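You operate a simulated robot arm through the tools that you are given. There is no shell and no other tool. Be economical: measure what you need, move in short steps, check, and stop when the job is done.

Carry out the task below with a simulated two-armed robot. There is one attempt and no reset: what you move stays moved.

JOB
Take the short square mould and put it on the blue sheet. Pick up the card tube with one hand, pass it to the other hand and put it on the low shelf of the wash bench. Open the right deep drawer. Any order will do.

Only the result counts: the job must be done as asked and must still hold three seconds after the hand-in. Knocking over, shifting, dropping, spilling or breaking anything else fails it. Flat cloth is picked up by pressing the open fingertips on it (5 to 10 N) and closing them slowly along it; thin cloth reads only 2 to 8 mm in the jaws.

ROBOT AND FRAMES
Two 7-joint arms with two-finger parallel grippers on one trunk, on a base that drives. Base frame: it is fixed to the floor where the robot stands at the start and does not move with it; the origin is under the middle of the robot, x ahead of it, y to its left, z up. Lengths are in m, angles in rad, forces in N, time in s.
The left shoulder is at the start at [0.038, 0.101, 1.167], the right one opposite. Places, roughly: blue sheet (19x15x1 cm) [-2.5, 1, 0.9]; card tube [-6.5, -0.25, 1]; low shelf of the wash bench [-4.5, -0.2, 0.3]; right deep drawer [-6.2, -2.2, 0.3]; short square mould (9x6x3 cm) [0.5, 0.1, 0.5]. Payload 2.4 kg a hand.
Tool frame (each hand has its own): the origin (TCP) lies between the finger pads and is the grasp point; the fingertips stand 0.024 m ahead of it; z points along the fingers, y is the line along which they close. Largest opening 0.068 m; finger width 0.017, thickness 0.01; the body of the gripper, 0.04 by 0.07 m, starts 0.041 m behind the TCP.
Orientation is that of the tool frame in the base frame, as a unit quaternion [x, y, z, w]. With the fingers straight down and closing along the base's y, the tool's x points along the base's -x, its y along +y and its z along -z.

CONTROLS
- The arms move only by the tool play_rows. It takes "left_series", "right_series" or both (then of equal length, played together; a hand with none holds still); each is a list of rows, each a list of 7 numbers: the turn, a rotation vector about the tool's x, y, z in rad, then the shift along the tool's x, y, z in m, then the finger opening in m, from 0 to 0.068. In form: [[ax, ay, az, tx, ty, tz, fingers], ...]. A call has 1 to 20 rows; each row is the pose to reach, as a shift and turn from the pose commanded when the call began, along the tool's axes at that moment. A row lasts 0.2 s, in which the tool goes at most 0.05 m and 0.15 rad; a call with a longer step from one row to the next is refused whole, and so is a gripper value outside its range. A pose out of reach is approached as far as the arm can. The call stops where the force on the tool passes 40 N (or 10 N more than at its start, if that is more) or the arm is blocked; 0.2 s more then pass. Each finger travels about 0.072 m/s and halts on what it meets, pressing with about 28 N; the grip force reading is that of the motor and also rises with nothing between the fingers. The clock runs only during rows and for 0.2 s after the last one: add rows that repeat a pose to give the fingers time. The reply holds the time, the measured pose of the TCP, the force on the tool along the base axes, the opening and the grip force, in the units named above and with some noise, with the torque about the TCP (base axes, N m) and any sound that the robot's microphone picked up.
- Cameras (640 x 400 px; columns grow to the right, rows downward): "scene" is now at [0.0974, 0.0082, 1.2897]; the picture's right is [0.12, -0.99, 0.00], its down [-0.88, -0.11, -0.46] and it looks along [0.45, 0.06, -0.89] (base axes); focal length 276 px, centre (320, 200). "left" rides on the left gripper at [0.084, -0.011, -0.075] in its tool frame; the picture's right is [0.13, 0.99, 0.00], its down [-0.60, 0.08, -0.79] and it looks along [-0.79, 0.10, 0.61] (tool axes); focal length 251 px, centre (320, 200). "right" rides on the right gripper at [0.084, 0.011, -0.075] in its tool frame; the picture's right is [-0.13, 0.99, 0.00], its down [-0.60, -0.08, -0.79] and it looks along [-0.79, -0.10, 0.61] (tool axes); focal length 251 px, centre (320, 200). There is no depth. A picture from a camera that has moved, and an enlarged one, comes with that camera's place and axes in the base frame and with its lens.
- capture(camera): a new picture of that camera. It takes no simulated time.
- lift_body(by): slides the trunk up (or, below 0, down) by that many m; the arms and the scene camera ride with it, the base frame stays. It gives what a move gives, with no picture.
- steer(legs): drives the robot by 1 to 6 legs, each [ahead, left, turn to the left] in m, m and rad, along the robot's own axes; the way and the turn of a leg run together, so that a leg with both is an arc; at most 1.5 m and 3.142 rad a leg. The arms and the cameras ride along, it lands a little off, and it stops where it bumps. It gives what a move gives.
- pan_tilt(pan, tilt): turns the head with the scene camera to pan (to the left, within 1.501 rad either way) and tilt (down, from -0.506 to 1.204), counted from straight ahead of the robot. It gives what a move gives.
- enlarge(camera, box): a new picture of the part [left, top, right, bottom] of that camera's present view, enlarged. It takes no simulated time.
- finish_job(): hands the job in; it is judged then, once.

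Work in short steps. Places have to be worked out from the pictures, the camera data and where the tool is seen: move nearer, look again, correct. Check each grasp and each placing, and mend what went wrong. You have 165 turns and 138 pictures in all, those below and enlarged ones among them. Open the grippers and draw the arms clear of the work before you hand the job in, unless the task says otherwise; then end with one line.

The tools are called after "Request:" as name(argument=value, ...) on one line, values as JSON. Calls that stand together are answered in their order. play_rows: Moves the arms, as the interface text tells. Its arguments: {"type":"object","properties":{"left_series":{"type":"array"},"right_series":{"type":"array"}},"required":[]} The other tools are called the same way: lift_body (by) slides the trunk up or down; steer (legs) drives the base; pan_tilt (pan, tilt) turns the head that bears the scene camera; capture (camera) takes a picture; enlarge (camera, box) takes an enlarged picture of a part of a camera's view; finish_job () hands the job in.

At the start:

```text
time_s: 0.0
left_tool_pos: [0.2706, 0.1828, 0.8349]
left_tcp_rot: [0.001, 1.0, 0.0, -0.001]
left_contact_force: [-0.9, -0.5, -0.4]
left_moment: [-0.01, 0.0, -0.01]
left_grip_width: 0.0682
left_gripper_force: 0.1
right_tool_pos: [0.2747, -0.0289, 0.8362]
right_tcp_rot: [0.0, 1.0, 0.0, 0.001]
right_contact_force: [-0.4, -0.4, -0.2]
right_moment: [-0.02, 0.02, -0.04]
right_grip_width: 0.0682
right_gripper_force: 0.0
trunk travel left (down, up): [-0.381, 0.469]
robot x, y, heading: [-0.0021, -0.001, 0.001]
head pan, tilt: [0.122, 1.096]
```

scene: 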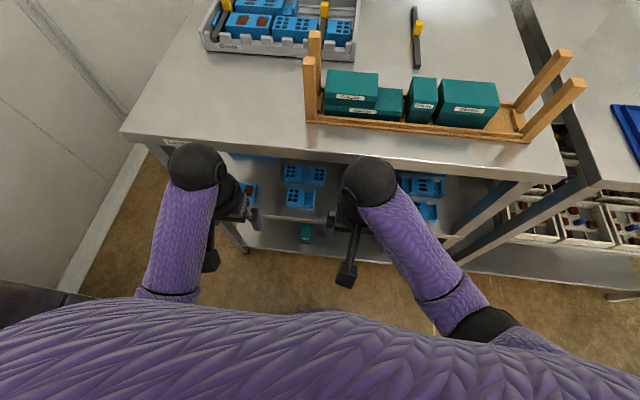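
right: 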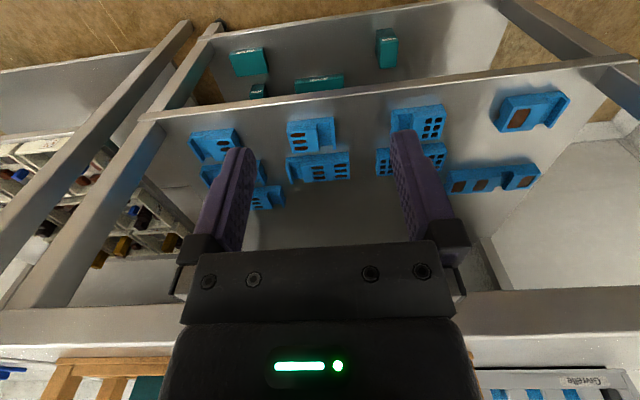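
left: 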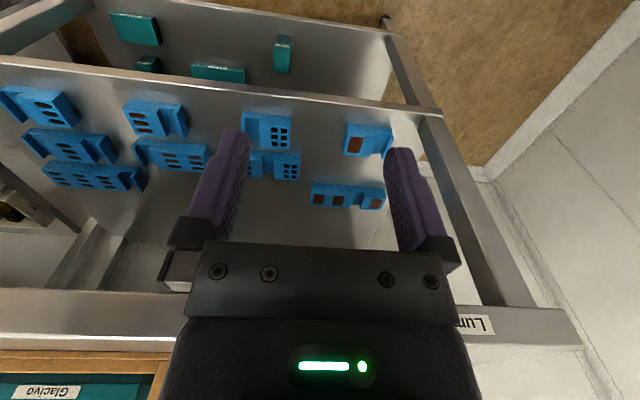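

The wrist views show several blue moulds on a shelf under the bench ahead. I enlarge them to tell which one is the short square mould.

Request:
enlarge(camera="left", box=[0, 80, 420, 220])

Request:
enlarge(camera="right", box=[180, 80, 600, 220])

```text
1.52 times, centred on (210, 150) of left
camera zoom: at [0.1862, 0.1727, 0.9093], right [-0.13, 0.99, 0.0], down [0.6, 0.08, 0.79], along [0.79, 0.1, -0.61], focal length 383 px, centre (488, 276)
```

zoom: 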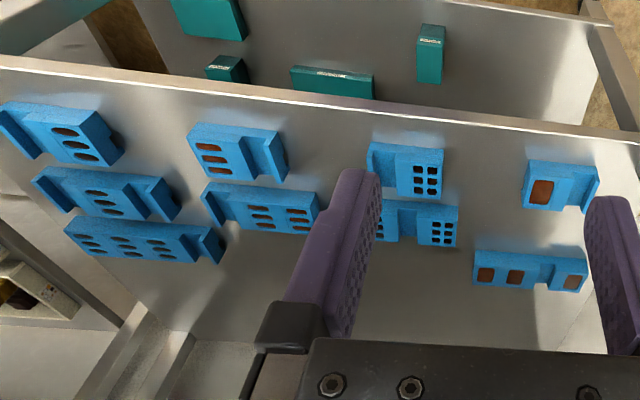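

```text
1.52 times, centred on (390, 150) of right
camera zoom: at [0.1913, -0.0192, 0.9101], right [0.13, 0.99, 0.0], down [0.6, -0.08, 0.79], along [0.79, -0.1, -0.61], focal length 383 px, centre (213, 276)
```

zoom: 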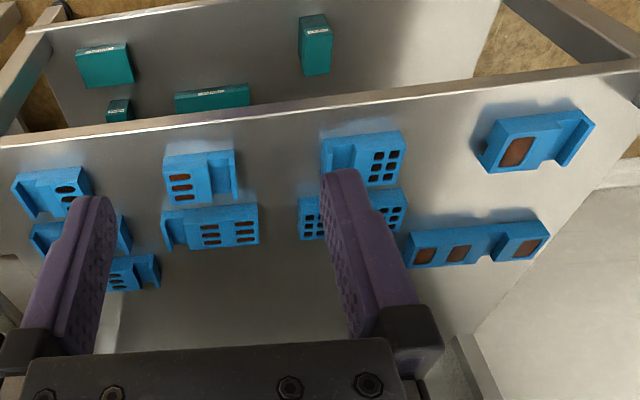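

The grid-holed short block, at about (0.51, 0.11, 0.5), matches the given place of the short square mould. I lower the trunk to look under the bench and approach from the front.

Request:
lift_body(by=-0.22)

Request:
capture(camera="left")

Request:
capture(camera="scene")

```text
time_s: 2.3
left_tool_pos: [0.2707, 0.1825, 0.6145]
left_tcp_rot: [0.0, 1.0, 0.0, 0.0]
left_contact_force: [1.0, -0.6, -0.3]
left_moment: [0.02, -0.05, -0.03]
left_grip_width: 0.0678
left_gripper_force: 0.0
right_tool_pos: [0.2746, -0.0307, 0.6154]
right_tcp_rot: [0.0, 1.0, 0.0, 0.0]
right_contact_force: [0.0, 1.0, -0.6]
right_moment: [-0.02, 0.01, 0.01]
right_grip_width: 0.068
right_gripper_force: 0.1
trunk travel left (down, up): [-0.161, 0.689]
robot x, y, heading: [-0.0009, -0.0027, 0.002]
head pan, tilt: [0.122, 1.096]
```

```text
132 pictures are left
camera left: at [0.1863, 0.1727, 0.6894], right [-0.13, 0.99, 0.0], down [0.6, 0.08, 0.79], along [0.79, 0.1, -0.61], focal length 251 px, centre (320, 200)
```

left: 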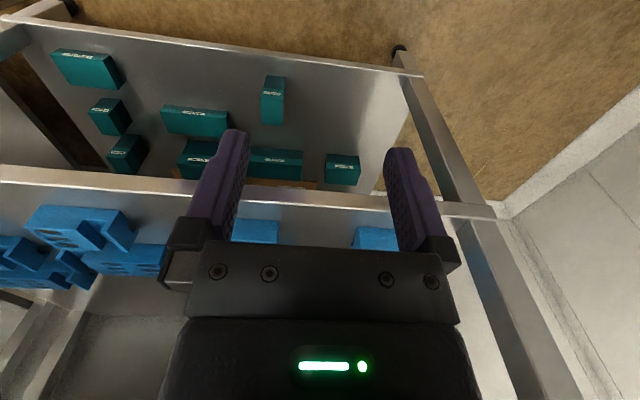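

```text
131 pictures are left
camera scene: at [0.1464, 0.0082, 1.0665], right [0.12, -0.99, 0.0], down [-0.88, -0.11, -0.46], along [0.45, 0.06, -0.89], focal length 276 px, centre (320, 200)
```

scene: 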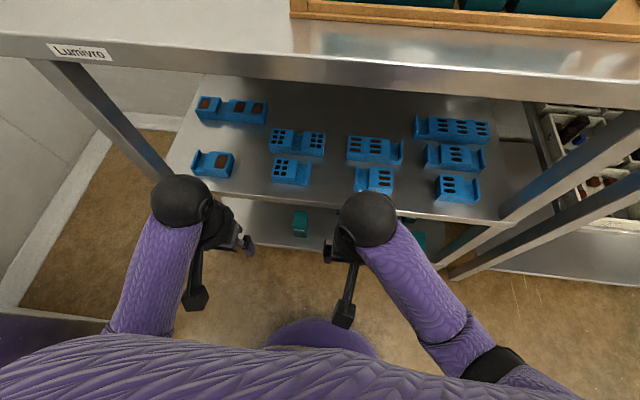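

The scene camera now sees the shelf well. I enlarge the target mould.

Request:
enlarge(camera="scene", box=[180, 80, 420, 230])

```text
2.67 times, centred on (300, 155) of scene
camera zoom: at [0.1464, 0.0082, 1.0665], right [0.12, -0.99, 0.0], down [-0.88, -0.11, -0.46], along [0.45, 0.06, -0.89], focal length 735 px, centre (373, 320)
```

zoom: 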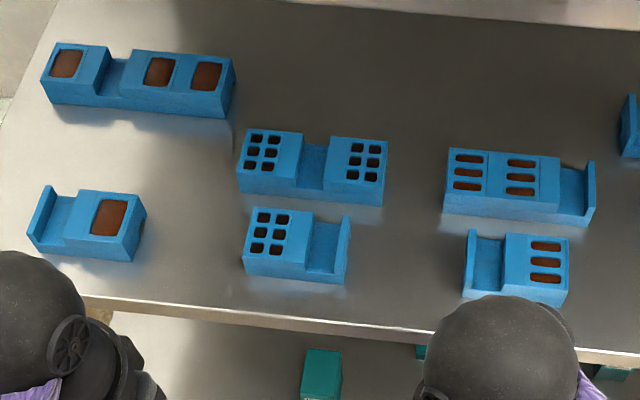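

Grip plan: left hand tilted forward about 45°, straddling the gridded block (y≈0.11–0.166) with one finger in the recess. First I tilt the hand.

Request:
play_rows(left_series=[[0, -0.13, 0, 0, 0, 0, 0.068], [0, -0.26, 0, 0, 0, 0, 0.068], [0, -0.39, 0, 0, 0, 0, 0.068], [0, -0.52, 0, 0, 0, 0, 0.068], [0, -0.65, 0, 0, 0, 0, 0.068], [0, -0.78, 0, 0, 0, 0, 0.068]])

Request:
capture(camera="left")

Request:
capture(camera="scene")

```text
time_s: 3.7
left_tool_pos: [0.27, 0.1821, 0.6143]
left_tcp_rot: [0.0, 0.925, 0.0, 0.38]
left_contact_force: [0.3, 0.4, -0.5]
left_moment: [-0.01, 0.01, 0.02]
left_grip_width: 0.0681
left_gripper_force: 0.1
right_tool_pos: [0.2753, -0.0307, 0.6146]
right_tcp_rot: [0.0, 1.0, -0.001, 0.0]
right_contact_force: [0.0, -0.6, -0.1]
right_moment: [0.0, 0.0, 0.0]
right_grip_width: 0.0681
right_gripper_force: 0.0
trunk travel left (down, up): [-0.161, 0.689]
robot x, y, heading: [0.0052, -0.0031, -0.004]
head pan, tilt: [0.122, 1.096]
```

```text
129 pictures are left
camera left: at [0.1577, 0.1727, 0.6083], right [-0.09, 0.99, -0.09], down [-0.13, 0.08, 0.99], along [0.99, 0.1, 0.12], focal length 251 px, centre (320, 200)
```

left: 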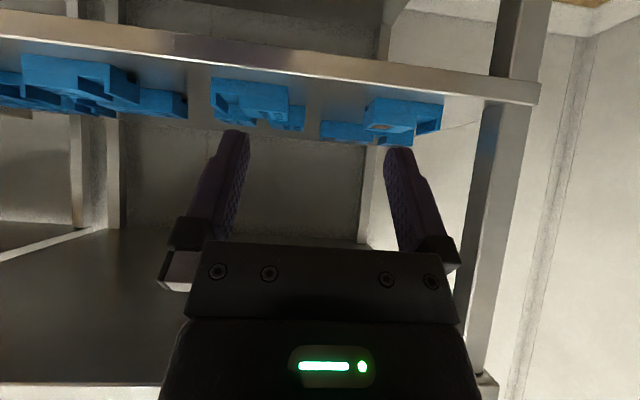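

```text
128 pictures are left
camera scene: at [0.1464, 0.0082, 1.0664], right [0.12, -0.99, 0.0], down [-0.88, -0.11, -0.46], along [0.45, 0.06, -0.89], focal length 276 px, centre (320, 200)
```

scene: 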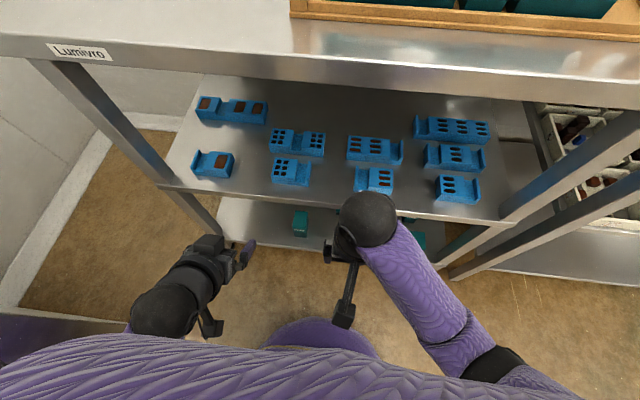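

Tilt is right. I advance the left hand to a pre-grasp pose above and in front of the mould, near (0.43, 0.138, 0.615).

Request:
play_rows(left_series=[[0, 0, 0, -0.028, -0.011, 0.028, 0.068], [0, 0, 0, -0.057, -0.022, 0.056, 0.068], [0, 0, 0, -0.085, -0.033, 0.084, 0.068], [0, 0, 0, -0.114, -0.044, 0.1125, 0.068]])

Request:
capture(camera="left")

Request:
enlarge(camera="scene", box=[180, 80, 420, 230])

```text
time_s: 4.7
left_tool_pos: [0.4317, 0.1381, 0.6141]
left_tcp_rot: [0.0, 0.925, 0.0, 0.38]
left_contact_force: [-0.1, 0.0, 0.5]
left_moment: [0.01, 0.03, 0.05]
left_grip_width: 0.0682
left_gripper_force: 0.1
right_tool_pos: [0.2734, -0.0303, 0.6138]
right_tcp_rot: [0.0, 1.0, 0.001, 0.0]
right_contact_force: [0.3, -0.6, -0.2]
right_moment: [0.0, 0.0, 0.01]
right_grip_width: 0.0677
right_gripper_force: 0.1
trunk travel left (down, up): [-0.161, 0.689]
robot x, y, heading: [0.0007, 0.0048, 0.003]
head pan, tilt: [0.122, 1.096]
```

```text
127 pictures are left
camera left: at [0.319, 0.1281, 0.6073], right [-0.09, 0.99, -0.09], down [-0.13, 0.08, 0.99], along [0.99, 0.1, 0.12], focal length 251 px, centre (320, 200)
```

left: 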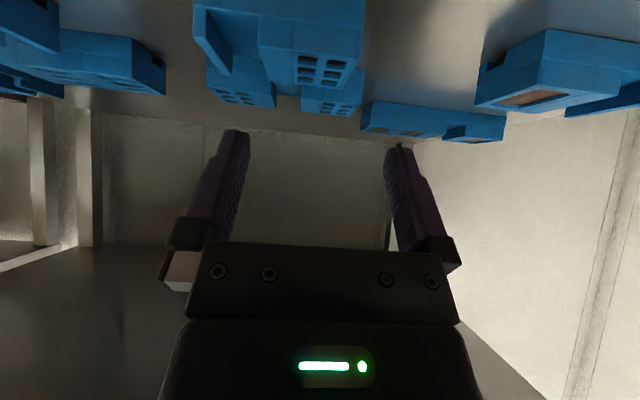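

```text
2.67 times, centred on (300, 155) of scene
camera zoom: at [0.1463, 0.0082, 1.0664], right [0.12, -0.99, 0.0], down [-0.88, -0.11, -0.46], along [0.45, 0.06, -0.89], focal length 735 px, centre (373, 320)
```

zoom: 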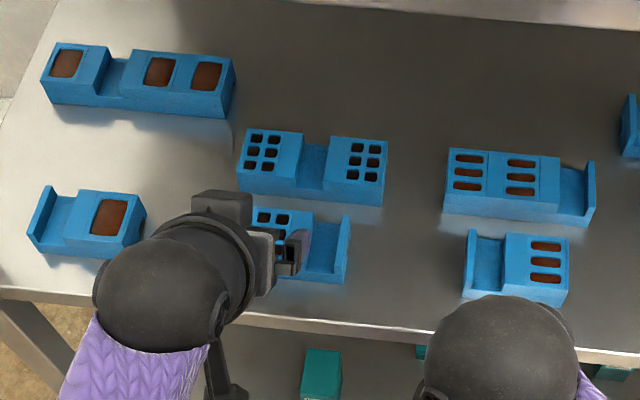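

I zoom on the mould in the left view to fix its edges.

Request:
enlarge(camera="left", box=[180, 0, 420, 150])

```text
2.67 times, centred on (300, 75) of left
camera zoom: at [0.319, 0.1281, 0.6073], right [-0.09, 0.99, -0.09], down [-0.13, 0.08, 0.99], along [0.99, 0.1, 0.12], focal length 670 px, centre (373, 533)
```

zoom: 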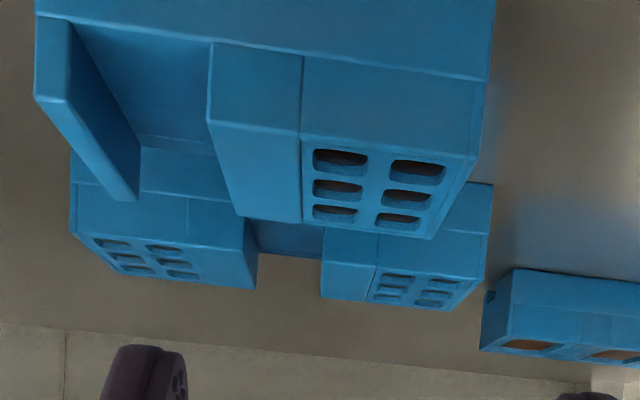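

Triangulated: block y 0.1015–0.1575, front x 0.47, top z 0.543. I align y to 0.1295 and go part way along the fingers.

Request:
play_rows(left_series=[[0, 0, 0, 0, -0.0086, 0, 0.068], [0, 0, 0, 0.002, -0.0086, 0.03, 0.068], [0, 0, 0, 0.0045, -0.0086, 0.055, 0.068]])

Request:
capture(camera="left")

Request:
enlarge(camera="scene", box=[230, 110, 350, 185])

```text
time_s: 5.5
left_tool_pos: [0.4662, 0.1299, 0.5726]
left_tcp_rot: [0.0, 0.925, -0.001, 0.38]
left_contact_force: [0.4, -0.2, -0.3]
left_moment: [-0.01, -0.02, -0.02]
left_grip_width: 0.0677
left_gripper_force: 0.0
right_tool_pos: [0.275, -0.0295, 0.6149]
right_tcp_rot: [0.0, 1.0, 0.0, 0.0]
right_contact_force: [-0.2, -0.9, 0.0]
right_moment: [0.06, 0.03, 0.0]
right_grip_width: 0.0679
right_gripper_force: 0.1
trunk travel left (down, up): [-0.161, 0.689]
robot x, y, heading: [-0.0003, 0.0001, 0.003]
head pan, tilt: [0.122, 1.096]
```

```text
124 pictures are left
camera left: at [0.354, 0.1195, 0.5658], right [-0.09, 0.99, -0.09], down [-0.13, 0.08, 0.99], along [0.99, 0.1, 0.12], focal length 251 px, centre (320, 200)
```

left: 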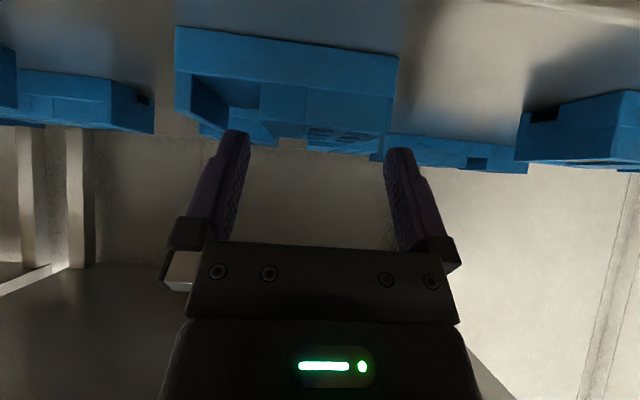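

```text
5.33 times, centred on (290, 148) of scene
camera zoom: at [0.1464, 0.0081, 1.0664], right [0.12, -0.99, 0.0], down [-0.88, -0.11, -0.46], along [0.45, 0.06, -0.89], focal length 1469 px, centre (480, 480)
```

zoom: 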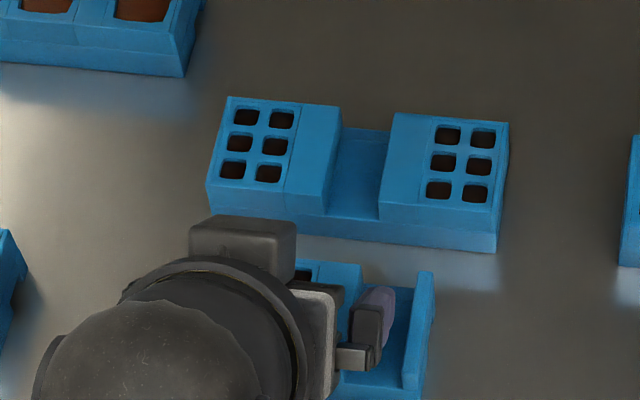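

Alignment looks right, with the inner finger over the recess. I go the last 3 cm down and then close.

Request:
play_rows(left_series=[[0, 0, 0, 0, 0.001, 0.017, 0.068], [0, 0, 0, 0, 0.001, 0.033, 0.068]])

Request:
capture(camera="left")

Request:
enlarge(camera="scene", box=[230, 110, 350, 185])

```text
time_s: 6.2
left_tool_pos: [0.4929, 0.1297, 0.5583]
left_tcp_rot: [-0.002, 0.92, -0.004, 0.392]
left_contact_force: [3.5, 0.6, 19.7]
left_moment: [-0.7, -0.29, 0.18]
left_grip_width: 0.0677
left_gripper_force: 0.1
right_tool_pos: [0.273, -0.0306, 0.615]
right_tcp_rot: [0.0, 1.0, 0.0, 0.0]
right_contact_force: [-0.4, 0.8, 0.0]
right_moment: [-0.02, 0.03, 0.0]
right_grip_width: 0.0681
right_gripper_force: 0.0
trunk travel left (down, up): [-0.161, 0.689]
robot x, y, heading: [-0.0023, 0.0014, 0.0]
head pan, tilt: [0.122, 1.096]
stopped in row 2 (left hand): the force on the tool passed its limit at 50 N (the readings are from after the stop); the commanded pose is now the measured one
```

```text
122 pictures are left
camera left: at [0.381, 0.1193, 0.5486], right [-0.09, 0.99, -0.1], down [-0.15, 0.09, 0.98], along [0.98, 0.11, 0.15], focal length 251 px, centre (320, 200)
```

left: 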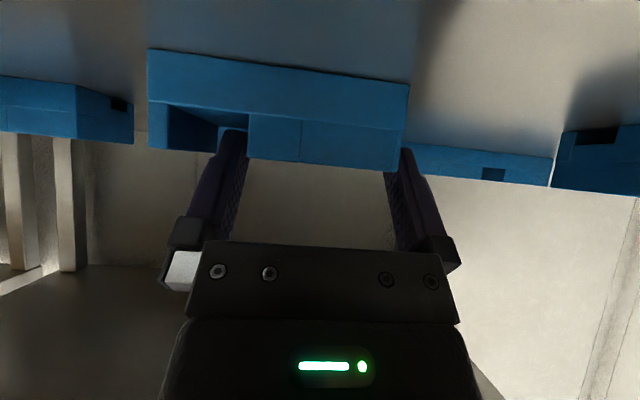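

```text
5.33 times, centred on (290, 148) of scene
camera zoom: at [0.1451, 0.008, 1.0668], right [0.12, -0.99, 0.0], down [-0.88, -0.11, -0.46], along [0.46, 0.06, -0.89], focal length 1469 px, centre (480, 480)
```

zoom: 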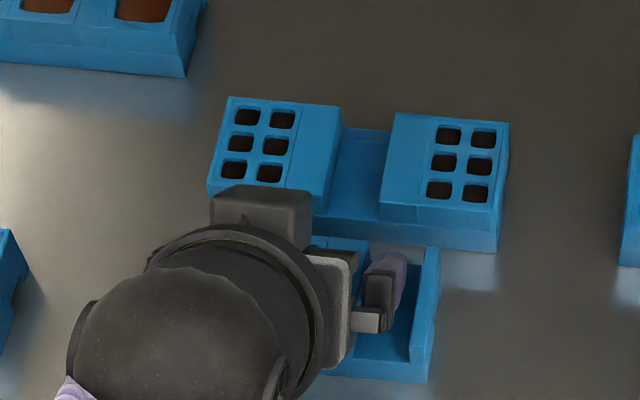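

The inner finger touched the recess floor (moment fits), block top near 0.549. I back off 2 mm and close.

Request:
play_rows(left_series=[[0, 0, 0, -0.0015, 0, -0.0015, 0.068], [0, 0, 0, -0.0015, 0, -0.0015, 0.055], [0, 0, 0, -0.0015, 0, -0.0015, 0.045], [0, 0, 0, -0.0015, 0, -0.0015, 0.045], [0, 0, 0, -0.0015, 0, -0.0015, 0.045]])

```text
time_s: 7.4
left_tool_pos: [0.492, 0.1298, 0.5583]
left_tcp_rot: [-0.002, 0.921, -0.002, 0.388]
left_contact_force: [3.1, -5.8, 24.0]
left_moment: [-0.76, -0.3, -0.06]
left_grip_width: 0.0531
left_gripper_force: 5.0
right_tool_pos: [0.2726, -0.0303, 0.6152]
right_tcp_rot: [-0.001, 1.0, 0.0, 0.001]
right_contact_force: [-0.1, 0.5, -0.1]
right_moment: [0.02, -0.03, 0.02]
right_grip_width: 0.0682
right_gripper_force: 0.1
trunk travel left (down, up): [-0.161, 0.689]
robot x, y, heading: [0.0001, 0.0016, -0.001]
head pan, tilt: [0.122, 1.096]
```

Jaws hold at 53 mm. I squeeze fully and lift slightly to check.

Request:
play_rows(left_series=[[0, 0, 0, 0, 0, 0, 0.02], [0, 0, 0, 0, 0, 0, 0.0], [0, 0, 0, -0.003, 0, -0.003, 0.0], [0, 0, 0, -0.014, 0, -0.014, 0.0], [0, 0, 0, -0.021, 0, -0.021, 0.0]])

Request:
capture(camera="left")

Request:
enlarge(camera="scene", box=[180, 80, 420, 230])

```text
time_s: 8.6
left_tool_pos: [0.4897, 0.1322, 0.5858]
left_tcp_rot: [-0.002, 0.922, -0.002, 0.387]
left_contact_force: [-0.1, -0.3, -0.8]
left_moment: [0.02, 0.0, 0.01]
left_grip_width: 0.0526
left_gripper_force: 28.4
right_tool_pos: [0.2736, -0.0291, 0.616]
right_tcp_rot: [0.0, 1.0, 0.0, 0.0]
right_contact_force: [-1.2, 0.1, 0.1]
right_moment: [-0.02, 0.01, 0.01]
right_grip_width: 0.068
right_gripper_force: 0.1
trunk travel left (down, up): [-0.161, 0.689]
robot x, y, heading: [-0.0014, 0.0004, -0.004]
head pan, tilt: [0.122, 1.096]
```

```text
120 pictures are left
camera left: at [0.3786, 0.1202, 0.5781], right [-0.09, 0.99, -0.1], down [-0.14, 0.08, 0.99], along [0.99, 0.1, 0.13], focal length 251 px, centre (320, 200)
```

left: 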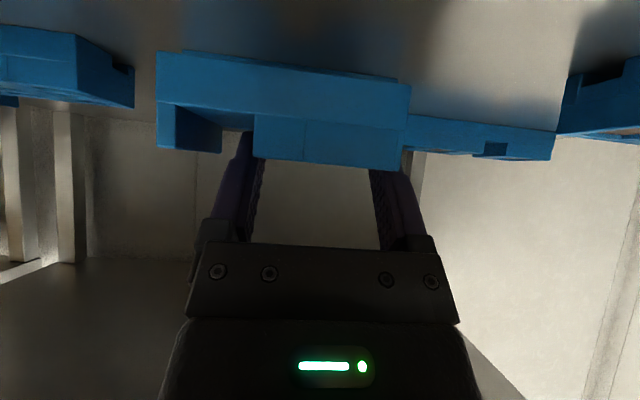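

```text
2.67 times, centred on (300, 155) of scene
camera zoom: at [0.1464, 0.0083, 1.0663], right [0.12, -0.99, 0.0], down [-0.88, -0.11, -0.46], along [0.45, 0.06, -0.89], focal length 735 px, centre (373, 320)
```

zoom: 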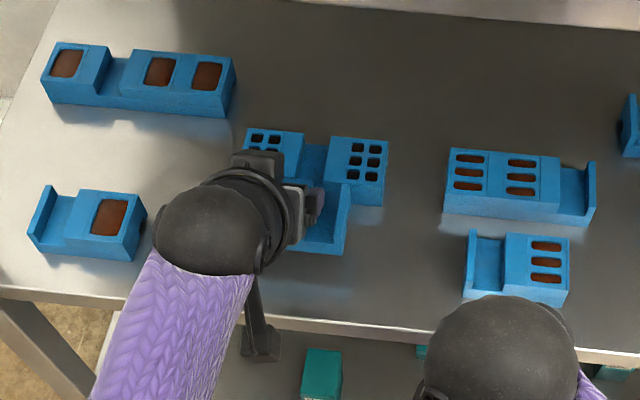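

The mould is held and lifted. I draw it back out from under the bench.

Request:
play_rows(left_series=[[0, 0, 0, 0.0166, 0, -0.037, 0.0], [0, 0, 0, 0.0332, 0, -0.074, 0.0], [0, 0, 0, 0.05, 0, -0.111, 0.0], [0, 0, 0, 0.0664, 0, -0.148, 0.0], [0, 0, 0, 0.083, 0, -0.185, 0.0]])

Request:
capture(camera="scene")

```text
time_s: 9.8
left_tool_pos: [0.3019, 0.1302, 0.656]
left_tcp_rot: [-0.002, 0.922, -0.002, 0.387]
left_contact_force: [1.0, 0.7, -0.5]
left_moment: [0.01, -0.03, 0.01]
left_grip_width: 0.0524
left_gripper_force: 28.2
right_tool_pos: [0.2732, -0.0293, 0.6146]
right_tcp_rot: [0.0, 1.0, 0.0, 0.0]
right_contact_force: [-0.3, 0.7, 0.2]
right_moment: [0.02, 0.02, 0.01]
right_grip_width: 0.0682
right_gripper_force: 0.0
trunk travel left (down, up): [-0.161, 0.689]
robot x, y, heading: [0.0012, -0.0004, -0.005]
head pan, tilt: [0.122, 1.096]
```

```text
118 pictures are left
camera scene: at [0.1465, 0.0082, 1.0664], right [0.12, -0.99, 0.0], down [-0.88, -0.11, -0.46], along [0.45, 0.06, -0.89], focal length 276 px, centre (320, 200)
```

scene: 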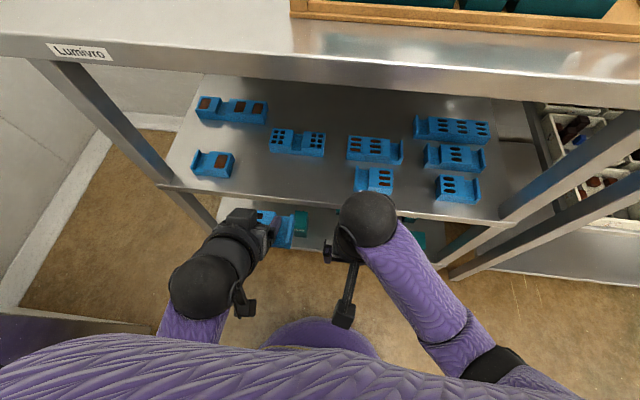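

Clear. I back off 0.6 m, raise the trunk again, and level the head to survey.

Request:
steer(legs=[[-0.6, 0, 0]])

Request:
lift_body(by=0.3)

Request:
pan_tilt(pan=1.4, tilt=0.35)

Request:
capture(camera="scene")

Request:
pan_tilt(pan=-1.4, tilt=0.35)

Request:
capture(camera="scene")

```text
time_s: 13.2
left_tool_pos: [-0.2977, 0.1303, 0.6549]
left_tcp_rot: [-0.003, 0.922, -0.002, 0.388]
left_contact_force: [0.2, 0.3, -1.0]
left_moment: [0.02, -0.01, 0.02]
left_grip_width: 0.0523
left_gripper_force: 27.7
right_tool_pos: [-0.3255, -0.0306, 0.6151]
right_tcp_rot: [-0.002, 1.0, 0.0, 0.0]
right_contact_force: [0.2, 0.7, 0.3]
right_moment: [0.02, 0.02, -0.03]
right_grip_width: 0.0679
right_gripper_force: 0.1
trunk travel left (down, up): [-0.161, 0.689]
robot x, y, heading: [-0.6007, 0.0023, 0.004]
head pan, tilt: [0.122, 1.096]
```

```text
time_s: 16.2
left_tool_pos: [-0.2981, 0.1306, 0.9576]
left_tcp_rot: [-0.003, 0.922, -0.001, 0.388]
left_contact_force: [0.5, 0.7, -1.2]
left_moment: [0.02, -0.01, 0.03]
left_grip_width: 0.0523
left_gripper_force: 27.8
right_tool_pos: [-0.326, -0.0293, 0.9145]
right_tcp_rot: [-0.002, 1.0, 0.001, 0.0]
right_contact_force: [-0.7, -0.4, -0.2]
right_moment: [-0.01, 0.03, -0.03]
right_grip_width: 0.0681
right_gripper_force: 0.1
trunk travel left (down, up): [-0.461, 0.389]
robot x, y, heading: [-0.5995, -0.0025, 0.007]
head pan, tilt: [0.122, 1.096]
```

```text
time_s: 17.6
left_tool_pos: [-0.299, 0.1308, 0.9565]
left_tcp_rot: [-0.002, 0.922, -0.002, 0.388]
left_contact_force: [-1.1, 0.9, -1.1]
left_moment: [0.0, 0.02, -0.01]
left_grip_width: 0.0522
left_gripper_force: 28.2
right_tool_pos: [-0.3264, -0.0311, 0.914]
right_tcp_rot: [-0.002, 1.0, 0.001, 0.0]
right_contact_force: [0.0, 0.5, 0.7]
right_moment: [-0.02, 0.02, 0.0]
right_grip_width: 0.068
right_gripper_force: 0.0
trunk travel left (down, up): [-0.461, 0.389]
robot x, y, heading: [-0.6018, -0.0025, 0.001]
head pan, tilt: [1.4, 0.351]
```

```text
117 pictures are left
camera scene: at [-0.5608, 0.0911, 1.4313], right [0.99, -0.17, 0.0], down [-0.06, -0.34, -0.94], along [0.16, 0.93, -0.34], focal length 276 px, centre (320, 200)
```

scene: 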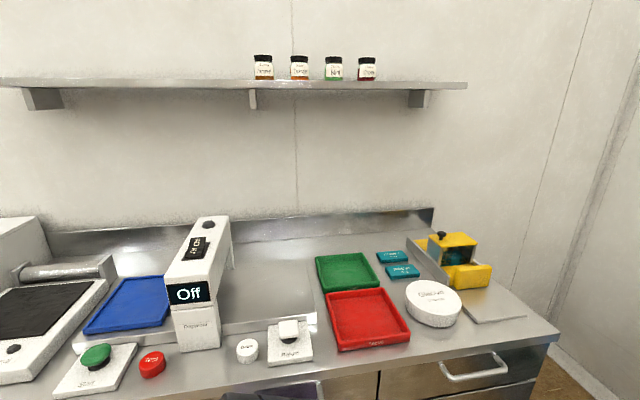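

```text
time_s: 20.1
left_tool_pos: [-0.2996, 0.1306, 0.956]
left_tcp_rot: [-0.003, 0.922, -0.001, 0.387]
left_contact_force: [-0.4, -0.1, -0.6]
left_moment: [0.04, -0.01, -0.02]
left_grip_width: 0.0521
left_gripper_force: 28.3
right_tool_pos: [-0.3263, -0.0298, 0.9154]
right_tcp_rot: [-0.002, 1.0, 0.0, 0.0]
right_contact_force: [-0.1, -0.2, 0.9]
right_moment: [0.01, -0.03, 0.03]
right_grip_width: 0.0681
right_gripper_force: 0.0
trunk travel left (down, up): [-0.461, 0.389]
robot x, y, heading: [-0.6041, 0.0008, 0.004]
head pan, tilt: [-1.4, 0.351]
```

```text
116 pictures are left
camera scene: at [-0.5601, -0.0924, 1.4314], right [-0.98, -0.17, 0.0], down [-0.06, 0.34, -0.94], along [0.16, -0.92, -0.34], focal length 276 px, centre (320, 200)
```

scene: 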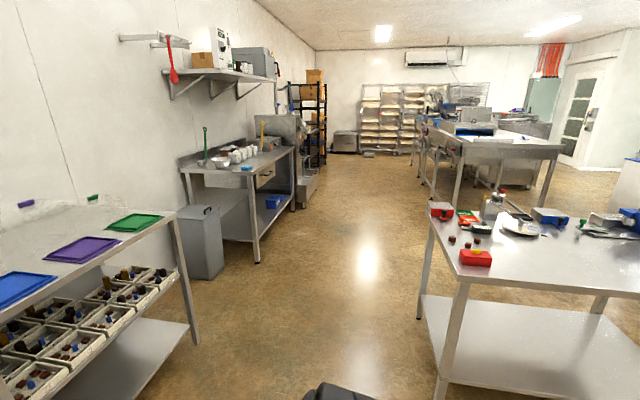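

Bench runs along the +y wall. I turn left to face it and look along −x for the blue sheet.

Request:
steer(legs=[[0, 0, 1.5708]])

Request:
pan_tilt(pan=1.2, tilt=0.35)

Request:
capture(camera="scene")

```text
time_s: 24.3
left_tool_pos: [-0.7338, 0.2989, 0.9574]
left_tcp_rot: [0.655, -0.648, -0.274, -0.275]
left_contact_force: [0.3, 0.0, -0.6]
left_moment: [-0.04, 0.0, 0.02]
left_grip_width: 0.0521
left_gripper_force: 27.9
right_tool_pos: [-0.5729, 0.2735, 0.9146]
right_tcp_rot: [0.709, -0.705, 0.0, 0.0]
right_contact_force: [0.4, 0.2, -0.9]
right_moment: [-0.01, -0.01, 0.03]
right_grip_width: 0.0681
right_gripper_force: 0.0
trunk travel left (down, up): [-0.461, 0.389]
robot x, y, heading: [-0.5999, 0.0025, 1.577]
head pan, tilt: [-1.4, 0.351]
```

```text
time_s: 26.6
left_tool_pos: [-0.7338, 0.2997, 0.9562]
left_tcp_rot: [0.655, -0.649, -0.273, -0.275]
left_contact_force: [-0.3, -0.3, -0.4]
left_moment: [0.02, -0.02, -0.01]
left_grip_width: 0.0521
left_gripper_force: 28.4
right_tool_pos: [-0.5728, 0.2723, 0.9156]
right_tcp_rot: [0.709, -0.705, 0.0, 0.001]
right_contact_force: [0.4, -0.3, -1.0]
right_moment: [0.02, -0.02, 0.04]
right_grip_width: 0.0679
right_gripper_force: 0.0
trunk travel left (down, up): [-0.461, 0.389]
robot x, y, heading: [-0.6023, -0.0001, 1.577]
head pan, tilt: [1.201, 0.351]
```

```text
115 pictures are left
camera scene: at [-0.6877, 0.0564, 1.4314], right [0.36, 0.93, 0.0], down [0.32, -0.12, -0.94], along [-0.88, 0.33, -0.34], focal length 276 px, centre (320, 200)
```

scene: 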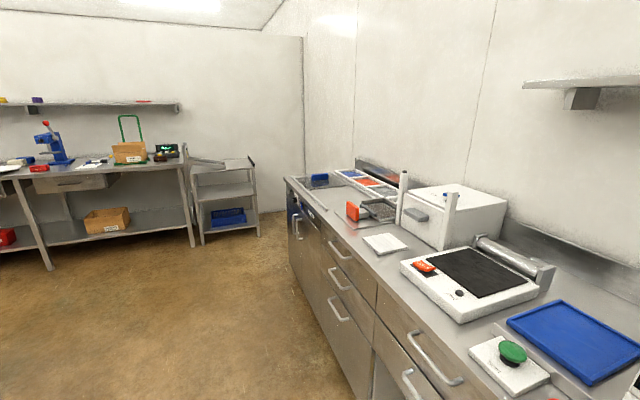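

The coloured sheets lie at the far end of this bench. I zoom in there.

Request:
enlarge(camera="scene", box=[280, 150, 440, 250])

Request:
enlarge(camera="scene", box=[0, 80, 280, 270])

```text
4.00 times, centred on (360, 200) of scene
camera zoom: at [-0.6877, 0.0564, 1.4314], right [0.36, 0.93, 0.0], down [0.32, -0.12, -0.94], along [-0.88, 0.33, -0.34], focal length 1102 px, centre (160, 200)
```

zoom: 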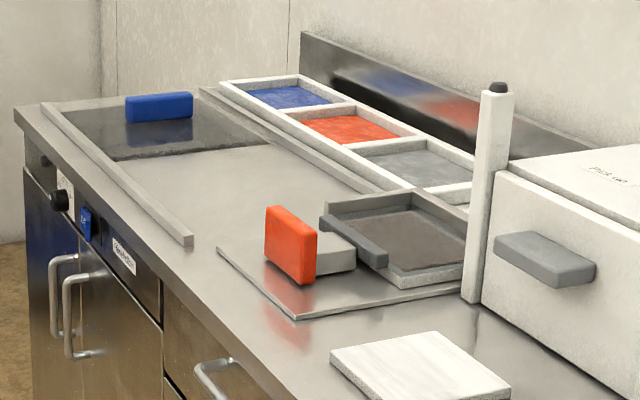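

```text
2.11 times, centred on (140, 175) of scene
camera zoom: at [-0.6877, 0.0564, 1.4314], right [0.36, 0.93, 0.0], down [0.32, -0.12, -0.94], along [-0.88, 0.33, -0.34], focal length 580 px, centre (699, 253)
```

zoom: 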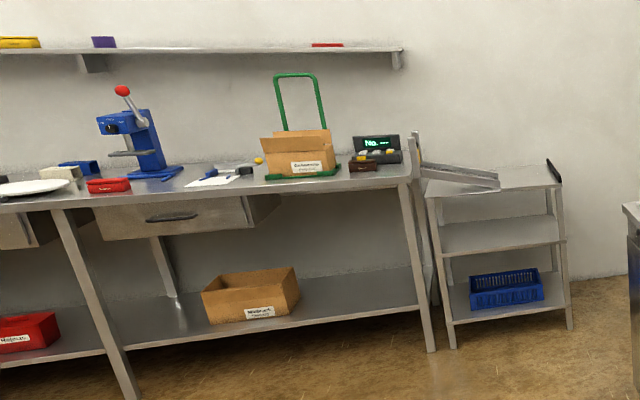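

The blue sheet is the blue panel at about (−2.51, 1.0, 0.9), in a white-framed strip at the back of the bench. I drive sideways to x≈−2.4 in front of it.

Request:
steer(legs=[[0, 0.9, 0], [0, 0.9, -0.006]])

Request:
pan_tilt(pan=0.0, tilt=0.6)

Request:
capture(camera="scene")

```text
time_s: 35.8
left_tool_pos: [-2.545, 0.3048, 0.9555]
left_tcp_rot: [-0.648, 0.656, 0.271, 0.277]
left_contact_force: [0.7, 0.7, -1.2]
left_moment: [0.03, 0.0, -0.02]
left_grip_width: 0.0521
left_gripper_force: 27.6
right_tool_pos: [-2.3842, 0.2743, 0.9148]
right_tcp_rot: [-0.702, 0.712, 0.0, -0.001]
right_contact_force: [0.1, -0.1, 1.1]
right_moment: [0.02, 0.0, 0.04]
right_grip_width: 0.0682
right_gripper_force: 0.0
trunk travel left (down, up): [-0.461, 0.389]
robot x, y, heading: [-2.4148, 0.0026, 1.557]
head pan, tilt: [1.201, 0.351]
```

```text
time_s: 37.2
left_tool_pos: [-2.5437, 0.3035, 0.9558]
left_tcp_rot: [-0.648, 0.655, 0.271, 0.277]
left_contact_force: [0.5, 0.5, -1.5]
left_moment: [-0.01, 0.01, 0.0]
left_grip_width: 0.0519
left_gripper_force: 28.4
right_tool_pos: [-2.383, 0.2743, 0.9151]
right_tcp_rot: [-0.702, 0.712, 0.0, 0.0]
right_contact_force: [-0.1, 0.5, -0.1]
right_moment: [0.01, -0.03, 0.07]
right_grip_width: 0.0682
right_gripper_force: 0.1
trunk travel left (down, up): [-0.461, 0.389]
robot x, y, heading: [-2.4201, -0.0018, 1.558]
head pan, tilt: [0.0, 0.6]
```

```text
112 pictures are left
camera scene: at [-2.4162, 0.1135, 1.4086], right [1.0, -0.01, 0.0], down [-0.01, -0.56, -0.83], along [0.01, 0.82, -0.56], focal length 276 px, centre (320, 200)
```

scene: 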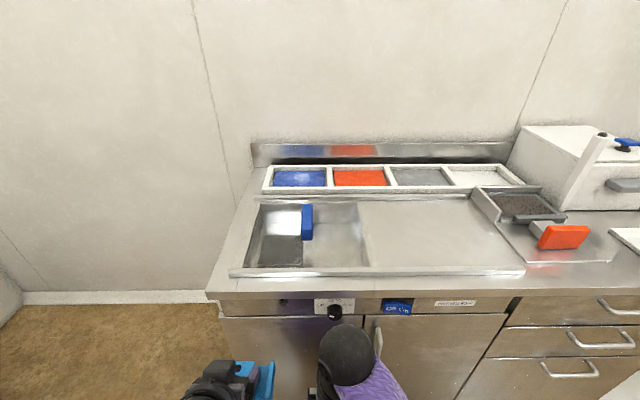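

Request:
enlarge(camera="scene", box=[220, 130, 420, 290])

```text
2.50 times, centred on (320, 210) of scene
camera zoom: at [-2.4162, 0.1135, 1.4086], right [1.0, -0.01, 0.0], down [-0.01, -0.56, -0.83], along [0.01, 0.82, -0.56], focal length 689 px, centre (320, 175)
```

zoom: 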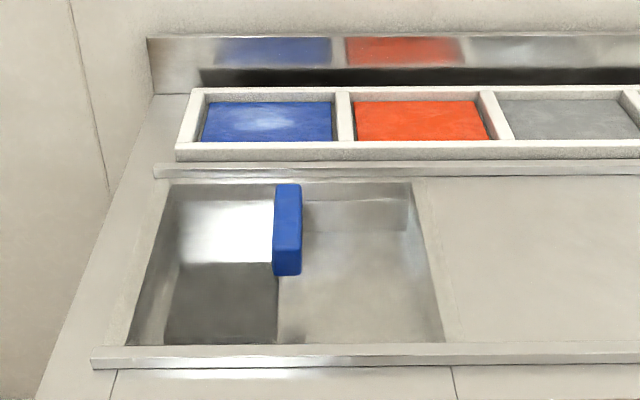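

Blue sheet spans x −2.60…−2.40, y 0.916…1.066, recessed in the frame. Before driving close, I raise both hands 0.25 m so they clear the bench.

Request:
play_rows(left_series=[[0, 0, 0, -0.03, 0, -0.029, 0], [0, 0, 0, -0.06, 0, -0.058, 0], [0, 0, 0, -0.09, 0, -0.087, 0], [0, 0, 0, -0.12, 0, -0.116, 0], [0, 0, 0, -0.15, 0, -0.145, 0], [0, 0, 0, -0.179, 0, -0.175, 0]], right_series=[[0, 0, 0, 0, 0, -0.042, 0.068], [0, 0, 0, 0, 0, -0.084, 0.068], [0, 0, 0, 0, 0, -0.126, 0.068], [0, 0, 0, 0, 0, -0.168, 0.068], [0, 0, 0, 0, 0, -0.21, 0.068], [0, 0, 0, 0, 0, -0.25, 0.068]])

Request:
capture(camera="scene")

```text
time_s: 38.3
left_tool_pos: [-2.5592, 0.3459, 1.1289]
left_tcp_rot: [-0.647, 0.648, 0.309, 0.257]
left_contact_force: [-11.9, 15.7, -1.1]
left_moment: [0.36, 0.3, -1.26]
left_grip_width: 0.0524
left_gripper_force: 28.3
left hand out of reach, approached as far as the arm can: row 2, 3, 4, 5
right_tool_pos: [-2.3855, 0.275, 1.0943]
right_tcp_rot: [-0.701, 0.713, 0.0, 0.001]
right_contact_force: [-0.5, 0.0, 0.3]
right_moment: [0.01, -0.05, -0.01]
right_grip_width: 0.068
right_gripper_force: 0.1
trunk travel left (down, up): [-0.461, 0.389]
robot x, y, heading: [-2.4207, -0.0021, 1.553]
head pan, tilt: [0.0, 0.6]
stopped in row 5 (left hand): the force on the tool passed its limit at 137 N (the readings are from after the stop); the commanded pose is now the measured one
```

```text
110 pictures are left
camera scene: at [-2.4171, 0.1134, 1.4086], right [1.0, -0.01, 0.0], down [-0.01, -0.56, -0.82], along [0.01, 0.82, -0.57], focal length 276 px, centre (320, 200)
```

scene: 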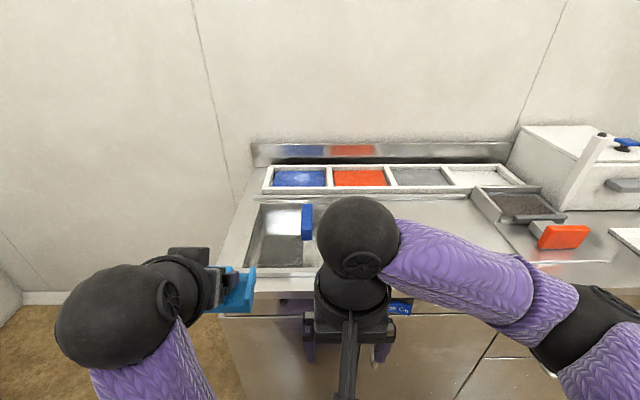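

The left arm hit its fold limit or its own body. I move it forward to relieve the load and check the mould.

Request:
play_rows(left_series=[[0, 0, 0, -0.018, 0, 0.018, 0], [0, 0, 0, -0.042, 0, 0.043, 0], [0, 0, 0, -0.07, 0, 0.071, 0]])

Request:
capture(camera="left")

Request:
capture(camera="scene")

```text
time_s: 39.1
left_tool_pos: [-2.559, 0.4451, 1.1308]
left_tcp_rot: [0.648, -0.647, -0.307, -0.257]
left_contact_force: [-0.1, 0.0, -0.6]
left_moment: [-0.02, -0.01, 0.03]
left_grip_width: 0.052
left_gripper_force: 28.1
right_tool_pos: [-2.3852, 0.2753, 1.0947]
right_tcp_rot: [-0.702, 0.713, 0.0, 0.001]
right_contact_force: [-0.3, 0.1, 0.5]
right_moment: [0.0, 0.04, 0.03]
right_grip_width: 0.068
right_gripper_force: 0.1
trunk travel left (down, up): [-0.461, 0.389]
robot x, y, heading: [-2.4174, -0.0015, 1.555]
head pan, tilt: [0.0, 0.6]
```

```text
109 pictures are left
camera left: at [-2.5459, 0.3345, 1.1195], right [-0.99, -0.12, -0.03], down [-0.01, -0.17, 0.99], along [-0.12, 0.98, 0.17], focal length 251 px, centre (320, 200)
```

left: 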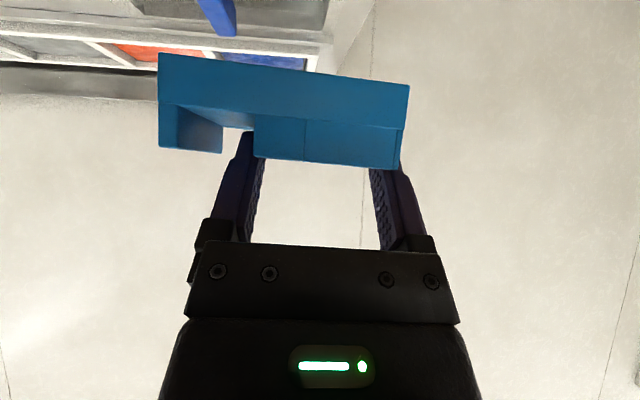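

```text
108 pictures are left
camera scene: at [-2.4162, 0.114, 1.4085], right [1.0, -0.01, 0.0], down [-0.01, -0.57, -0.82], along [0.01, 0.82, -0.57], focal length 276 px, centre (320, 200)
```

scene: 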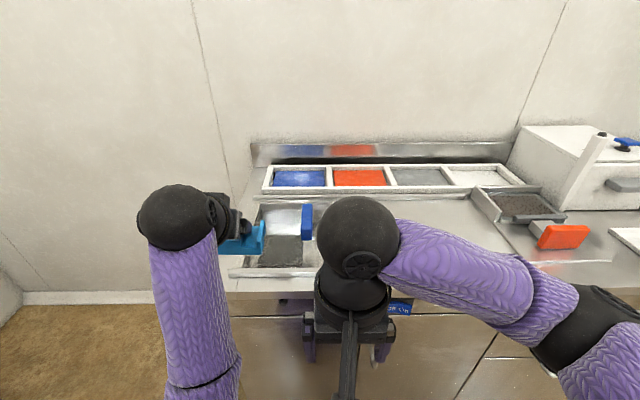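

Mould is still firm. I lower the trunk 0.1 m, then drive forward 0.24 m.

Request:
lift_body(by=-0.1)

Request:
steer(legs=[[0.24, 0, 0.015]])

Request:
pan_tilt(pan=0.0, tilt=0.8)

Request:
capture(camera="scene")

```text
time_s: 40.5
left_tool_pos: [-2.5603, 0.4446, 1.0325]
left_tcp_rot: [-0.648, 0.648, 0.307, 0.257]
left_contact_force: [-0.5, 1.1, -0.8]
left_moment: [-0.01, -0.04, -0.01]
left_grip_width: 0.052
left_gripper_force: 27.7
right_tool_pos: [-2.3834, 0.2763, 0.9961]
right_tcp_rot: [-0.702, 0.713, -0.001, 0.001]
right_contact_force: [-0.1, -0.3, -0.6]
right_moment: [0.0, 0.04, 0.03]
right_grip_width: 0.0679
right_gripper_force: 0.1
trunk travel left (down, up): [-0.361, 0.489]
robot x, y, heading: [-2.4174, 0.0019, 1.558]
head pan, tilt: [0.0, 0.6]
```

```text
time_s: 42.2
left_tool_pos: [-2.5645, 0.6817, 1.0317]
left_tcp_rot: [0.652, -0.644, -0.309, -0.255]
left_contact_force: [-0.5, 0.5, -1.4]
left_moment: [0.01, 0.02, 0.01]
left_grip_width: 0.0523
left_gripper_force: 27.8
right_tool_pos: [-2.3878, 0.5157, 0.9965]
right_tcp_rot: [-0.707, 0.707, 0.0, 0.001]
right_contact_force: [-0.2, -0.3, -0.5]
right_moment: [-0.01, 0.02, -0.01]
right_grip_width: 0.0678
right_gripper_force: 0.1
trunk travel left (down, up): [-0.361, 0.489]
robot x, y, heading: [-2.4162, 0.2395, 1.574]
head pan, tilt: [0.0, 0.6]
```

```text
time_s: 43.0
left_tool_pos: [-2.5653, 0.6821, 1.0312]
left_tcp_rot: [0.653, -0.642, -0.309, -0.254]
left_contact_force: [-0.4, -0.6, -1.0]
left_moment: [-0.01, 0.01, 0.01]
left_grip_width: 0.0522
left_gripper_force: 28.4
right_tool_pos: [-2.388, 0.515, 0.9957]
right_tcp_rot: [0.707, -0.707, 0.001, -0.001]
right_contact_force: [-0.4, 0.1, 0.8]
right_moment: [-0.01, 0.01, 0.02]
right_grip_width: 0.068
right_gripper_force: 0.0
trunk travel left (down, up): [-0.361, 0.489]
robot x, y, heading: [-2.4172, 0.2383, 1.573]
head pan, tilt: [0.0, 0.799]
```

```text
107 pictures are left
camera scene: at [-2.4163, 0.3586, 1.2911], right [1.0, 0.0, 0.0], down [0.0, -0.72, -0.7], along [0.0, 0.7, -0.72], focal length 276 px, centre (320, 200)
```

scene: 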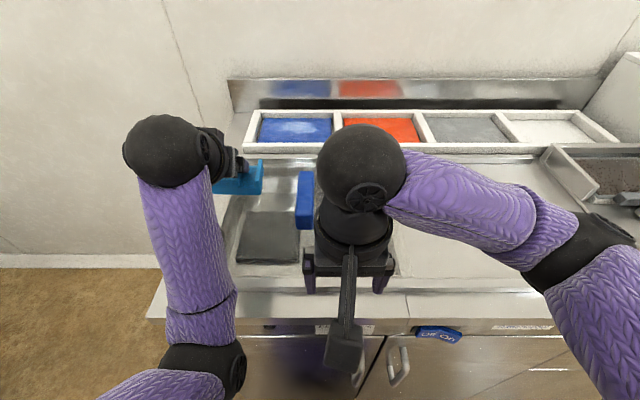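

I straighten the left hand's orientation and extend it 0.24 m toward the sheet at safe height.

Request:
play_rows(left_series=[[0.02, 0.006, -0.004, -0.027, -0.007, 0.029, 0], [0.04, 0.012, -0.008, -0.054, -0.014, 0.058, 0], [0.06, 0.02, -0.012, -0.082, -0.02, 0.087, 0], [0.077, 0.025, -0.016, -0.109, -0.027, 0.115, 0], [0.077, 0.025, -0.016, -0.137, -0.034, 0.144, 0], [0.077, 0.025, -0.016, -0.164, -0.0404, 0.173, 0], [0.077, 0.025, -0.016, -0.164, -0.0404, 0.173, 0]])

Request:
capture(camera="scene")

Request:
capture(camera="left")

```text
time_s: 44.5
left_tool_pos: [-2.5418, 0.8587, 1.0293]
left_tcp_rot: [-0.651, 0.653, 0.274, 0.274]
left_contact_force: [-0.4, 0.3, -0.9]
left_moment: [0.01, -0.02, -0.01]
left_grip_width: 0.0521
left_gripper_force: 27.9
left hand out of reach, approached as far as the arm can: row 5, 6, 7
right_tool_pos: [-2.3881, 0.5149, 0.9955]
right_tcp_rot: [-0.707, 0.707, 0.0, 0.002]
right_contact_force: [0.0, -0.5, -0.1]
right_moment: [0.01, 0.0, -0.01]
right_grip_width: 0.0679
right_gripper_force: 0.1
trunk travel left (down, up): [-0.361, 0.489]
robot x, y, heading: [-2.4165, 0.2396, 1.576]
head pan, tilt: [0.0, 0.799]
```

```text
106 pictures are left
camera scene: at [-2.4163, 0.3587, 1.291], right [1.0, 0.0, 0.0], down [0.0, -0.72, -0.7], along [0.0, 0.7, -0.72], focal length 276 px, centre (320, 200)
```

scene: 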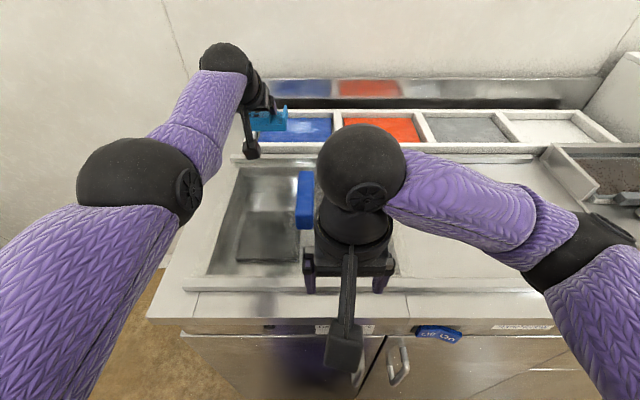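

```text
105 pictures are left
camera left: at [-2.5307, 0.7479, 1.0225], right [-0.99, -0.09, -0.09], down [-0.08, -0.14, 0.99], along [-0.1, 0.99, 0.14], focal length 251 px, centre (320, 200)
```

left: 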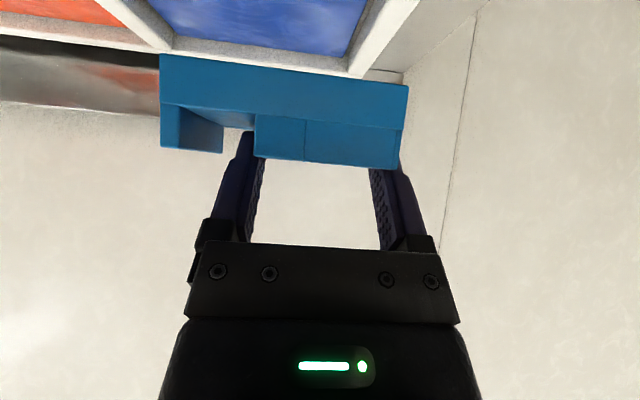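

With the robot square to the bench the arm reaches only 0.62 m from the axis. Turning the robot right ~0.5 rad brings the left shoulder forward, so I back off, raise, turn, and re-approach.

Request:
lift_body(by=0.1)

Request:
steer(legs=[[-0.24, 0, 0], [0, 0, -0.5]])

Request:
steer(legs=[[0.2, 0.205, 0]])

Request:
pan_tilt(pan=0.4, tilt=0.8)

Request:
capture(camera="scene")

```text
time_s: 45.9
left_tool_pos: [-2.5412, 0.8533, 1.1504]
left_tcp_rot: [-0.647, 0.648, 0.284, 0.284]
left_contact_force: [0.3, -0.4, -1.7]
left_moment: [0.02, -0.02, -0.02]
left_grip_width: 0.0523
left_gripper_force: 28.0
right_tool_pos: [-2.3865, 0.5158, 1.0951]
right_tcp_rot: [-0.707, 0.707, -0.001, 0.001]
right_contact_force: [0.3, 0.3, 0.4]
right_moment: [0.02, -0.02, 0.03]
right_grip_width: 0.0683
right_gripper_force: 0.0
trunk travel left (down, up): [-0.461, 0.389]
robot x, y, heading: [-2.414, 0.2406, 1.575]
head pan, tilt: [0.0, 0.799]
```

```text
time_s: 49.1
left_tool_pos: [-2.2329, 0.6005, 1.1497]
left_tcp_rot: [-0.468, 0.787, 0.205, 0.346]
left_contact_force: [0.3, 0.0, -1.1]
left_moment: [0.01, 0.0, 0.03]
left_grip_width: 0.0521
left_gripper_force: 28.4
right_tool_pos: [-2.2595, 0.2291, 1.0956]
right_tcp_rot: [-0.511, 0.859, 0.0, 0.002]
right_contact_force: [-0.4, -0.3, 0.6]
right_moment: [0.0, -0.01, -0.01]
right_grip_width: 0.068
right_gripper_force: 0.1
trunk travel left (down, up): [-0.461, 0.389]
robot x, y, heading: [-2.4114, -0.0018, 1.079]
head pan, tilt: [0.0, 0.799]
```

```text
time_s: 51.0
left_tool_pos: [-2.3184, 0.8733, 1.1495]
left_tcp_rot: [-0.467, 0.788, 0.204, 0.346]
left_contact_force: [-0.2, 0.2, -1.5]
left_moment: [-0.04, 0.02, -0.01]
left_grip_width: 0.0521
left_gripper_force: 28.3
right_tool_pos: [-2.3433, 0.5008, 1.0953]
right_tcp_rot: [-0.511, 0.86, -0.001, 0.0]
right_contact_force: [-0.1, 0.1, -0.5]
right_moment: [-0.03, -0.01, -0.01]
right_grip_width: 0.0679
right_gripper_force: 0.2
trunk travel left (down, up): [-0.461, 0.389]
robot x, y, heading: [-2.5023, 0.2725, 1.073]
head pan, tilt: [0.0, 0.799]
```

```text
time_s: 51.9
left_tool_pos: [-2.318, 0.8723, 1.15]
left_tcp_rot: [-0.467, 0.788, 0.205, 0.346]
left_contact_force: [0.2, -0.4, -1.1]
left_moment: [0.01, 0.0, 0.0]
left_grip_width: 0.0522
left_gripper_force: 27.8
right_tool_pos: [-2.3439, 0.5019, 1.096]
right_tcp_rot: [-0.511, 0.86, -0.001, 0.001]
right_contact_force: [-0.8, 0.0, 0.4]
right_moment: [0.01, -0.02, 0.01]
right_grip_width: 0.0682
right_gripper_force: 0.0
trunk travel left (down, up): [-0.461, 0.389]
robot x, y, heading: [-2.5027, 0.2737, 1.069]
head pan, tilt: [0.4, 0.799]
```

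```text
104 pictures are left
camera scene: at [-2.4816, 0.376, 1.3917], right [1.0, -0.1, 0.0], down [-0.07, -0.71, -0.7], along [0.07, 0.69, -0.72], focal length 276 px, centre (320, 200)
```

scene: 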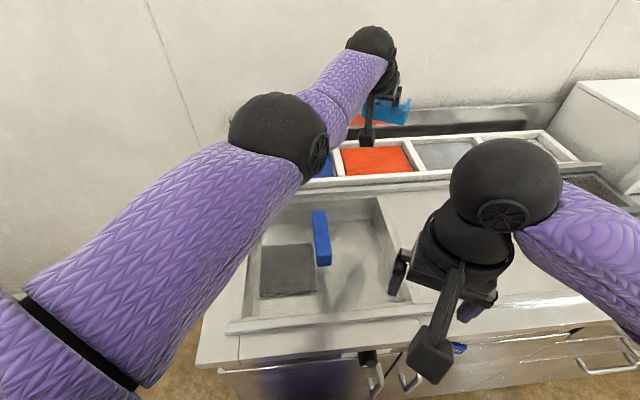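

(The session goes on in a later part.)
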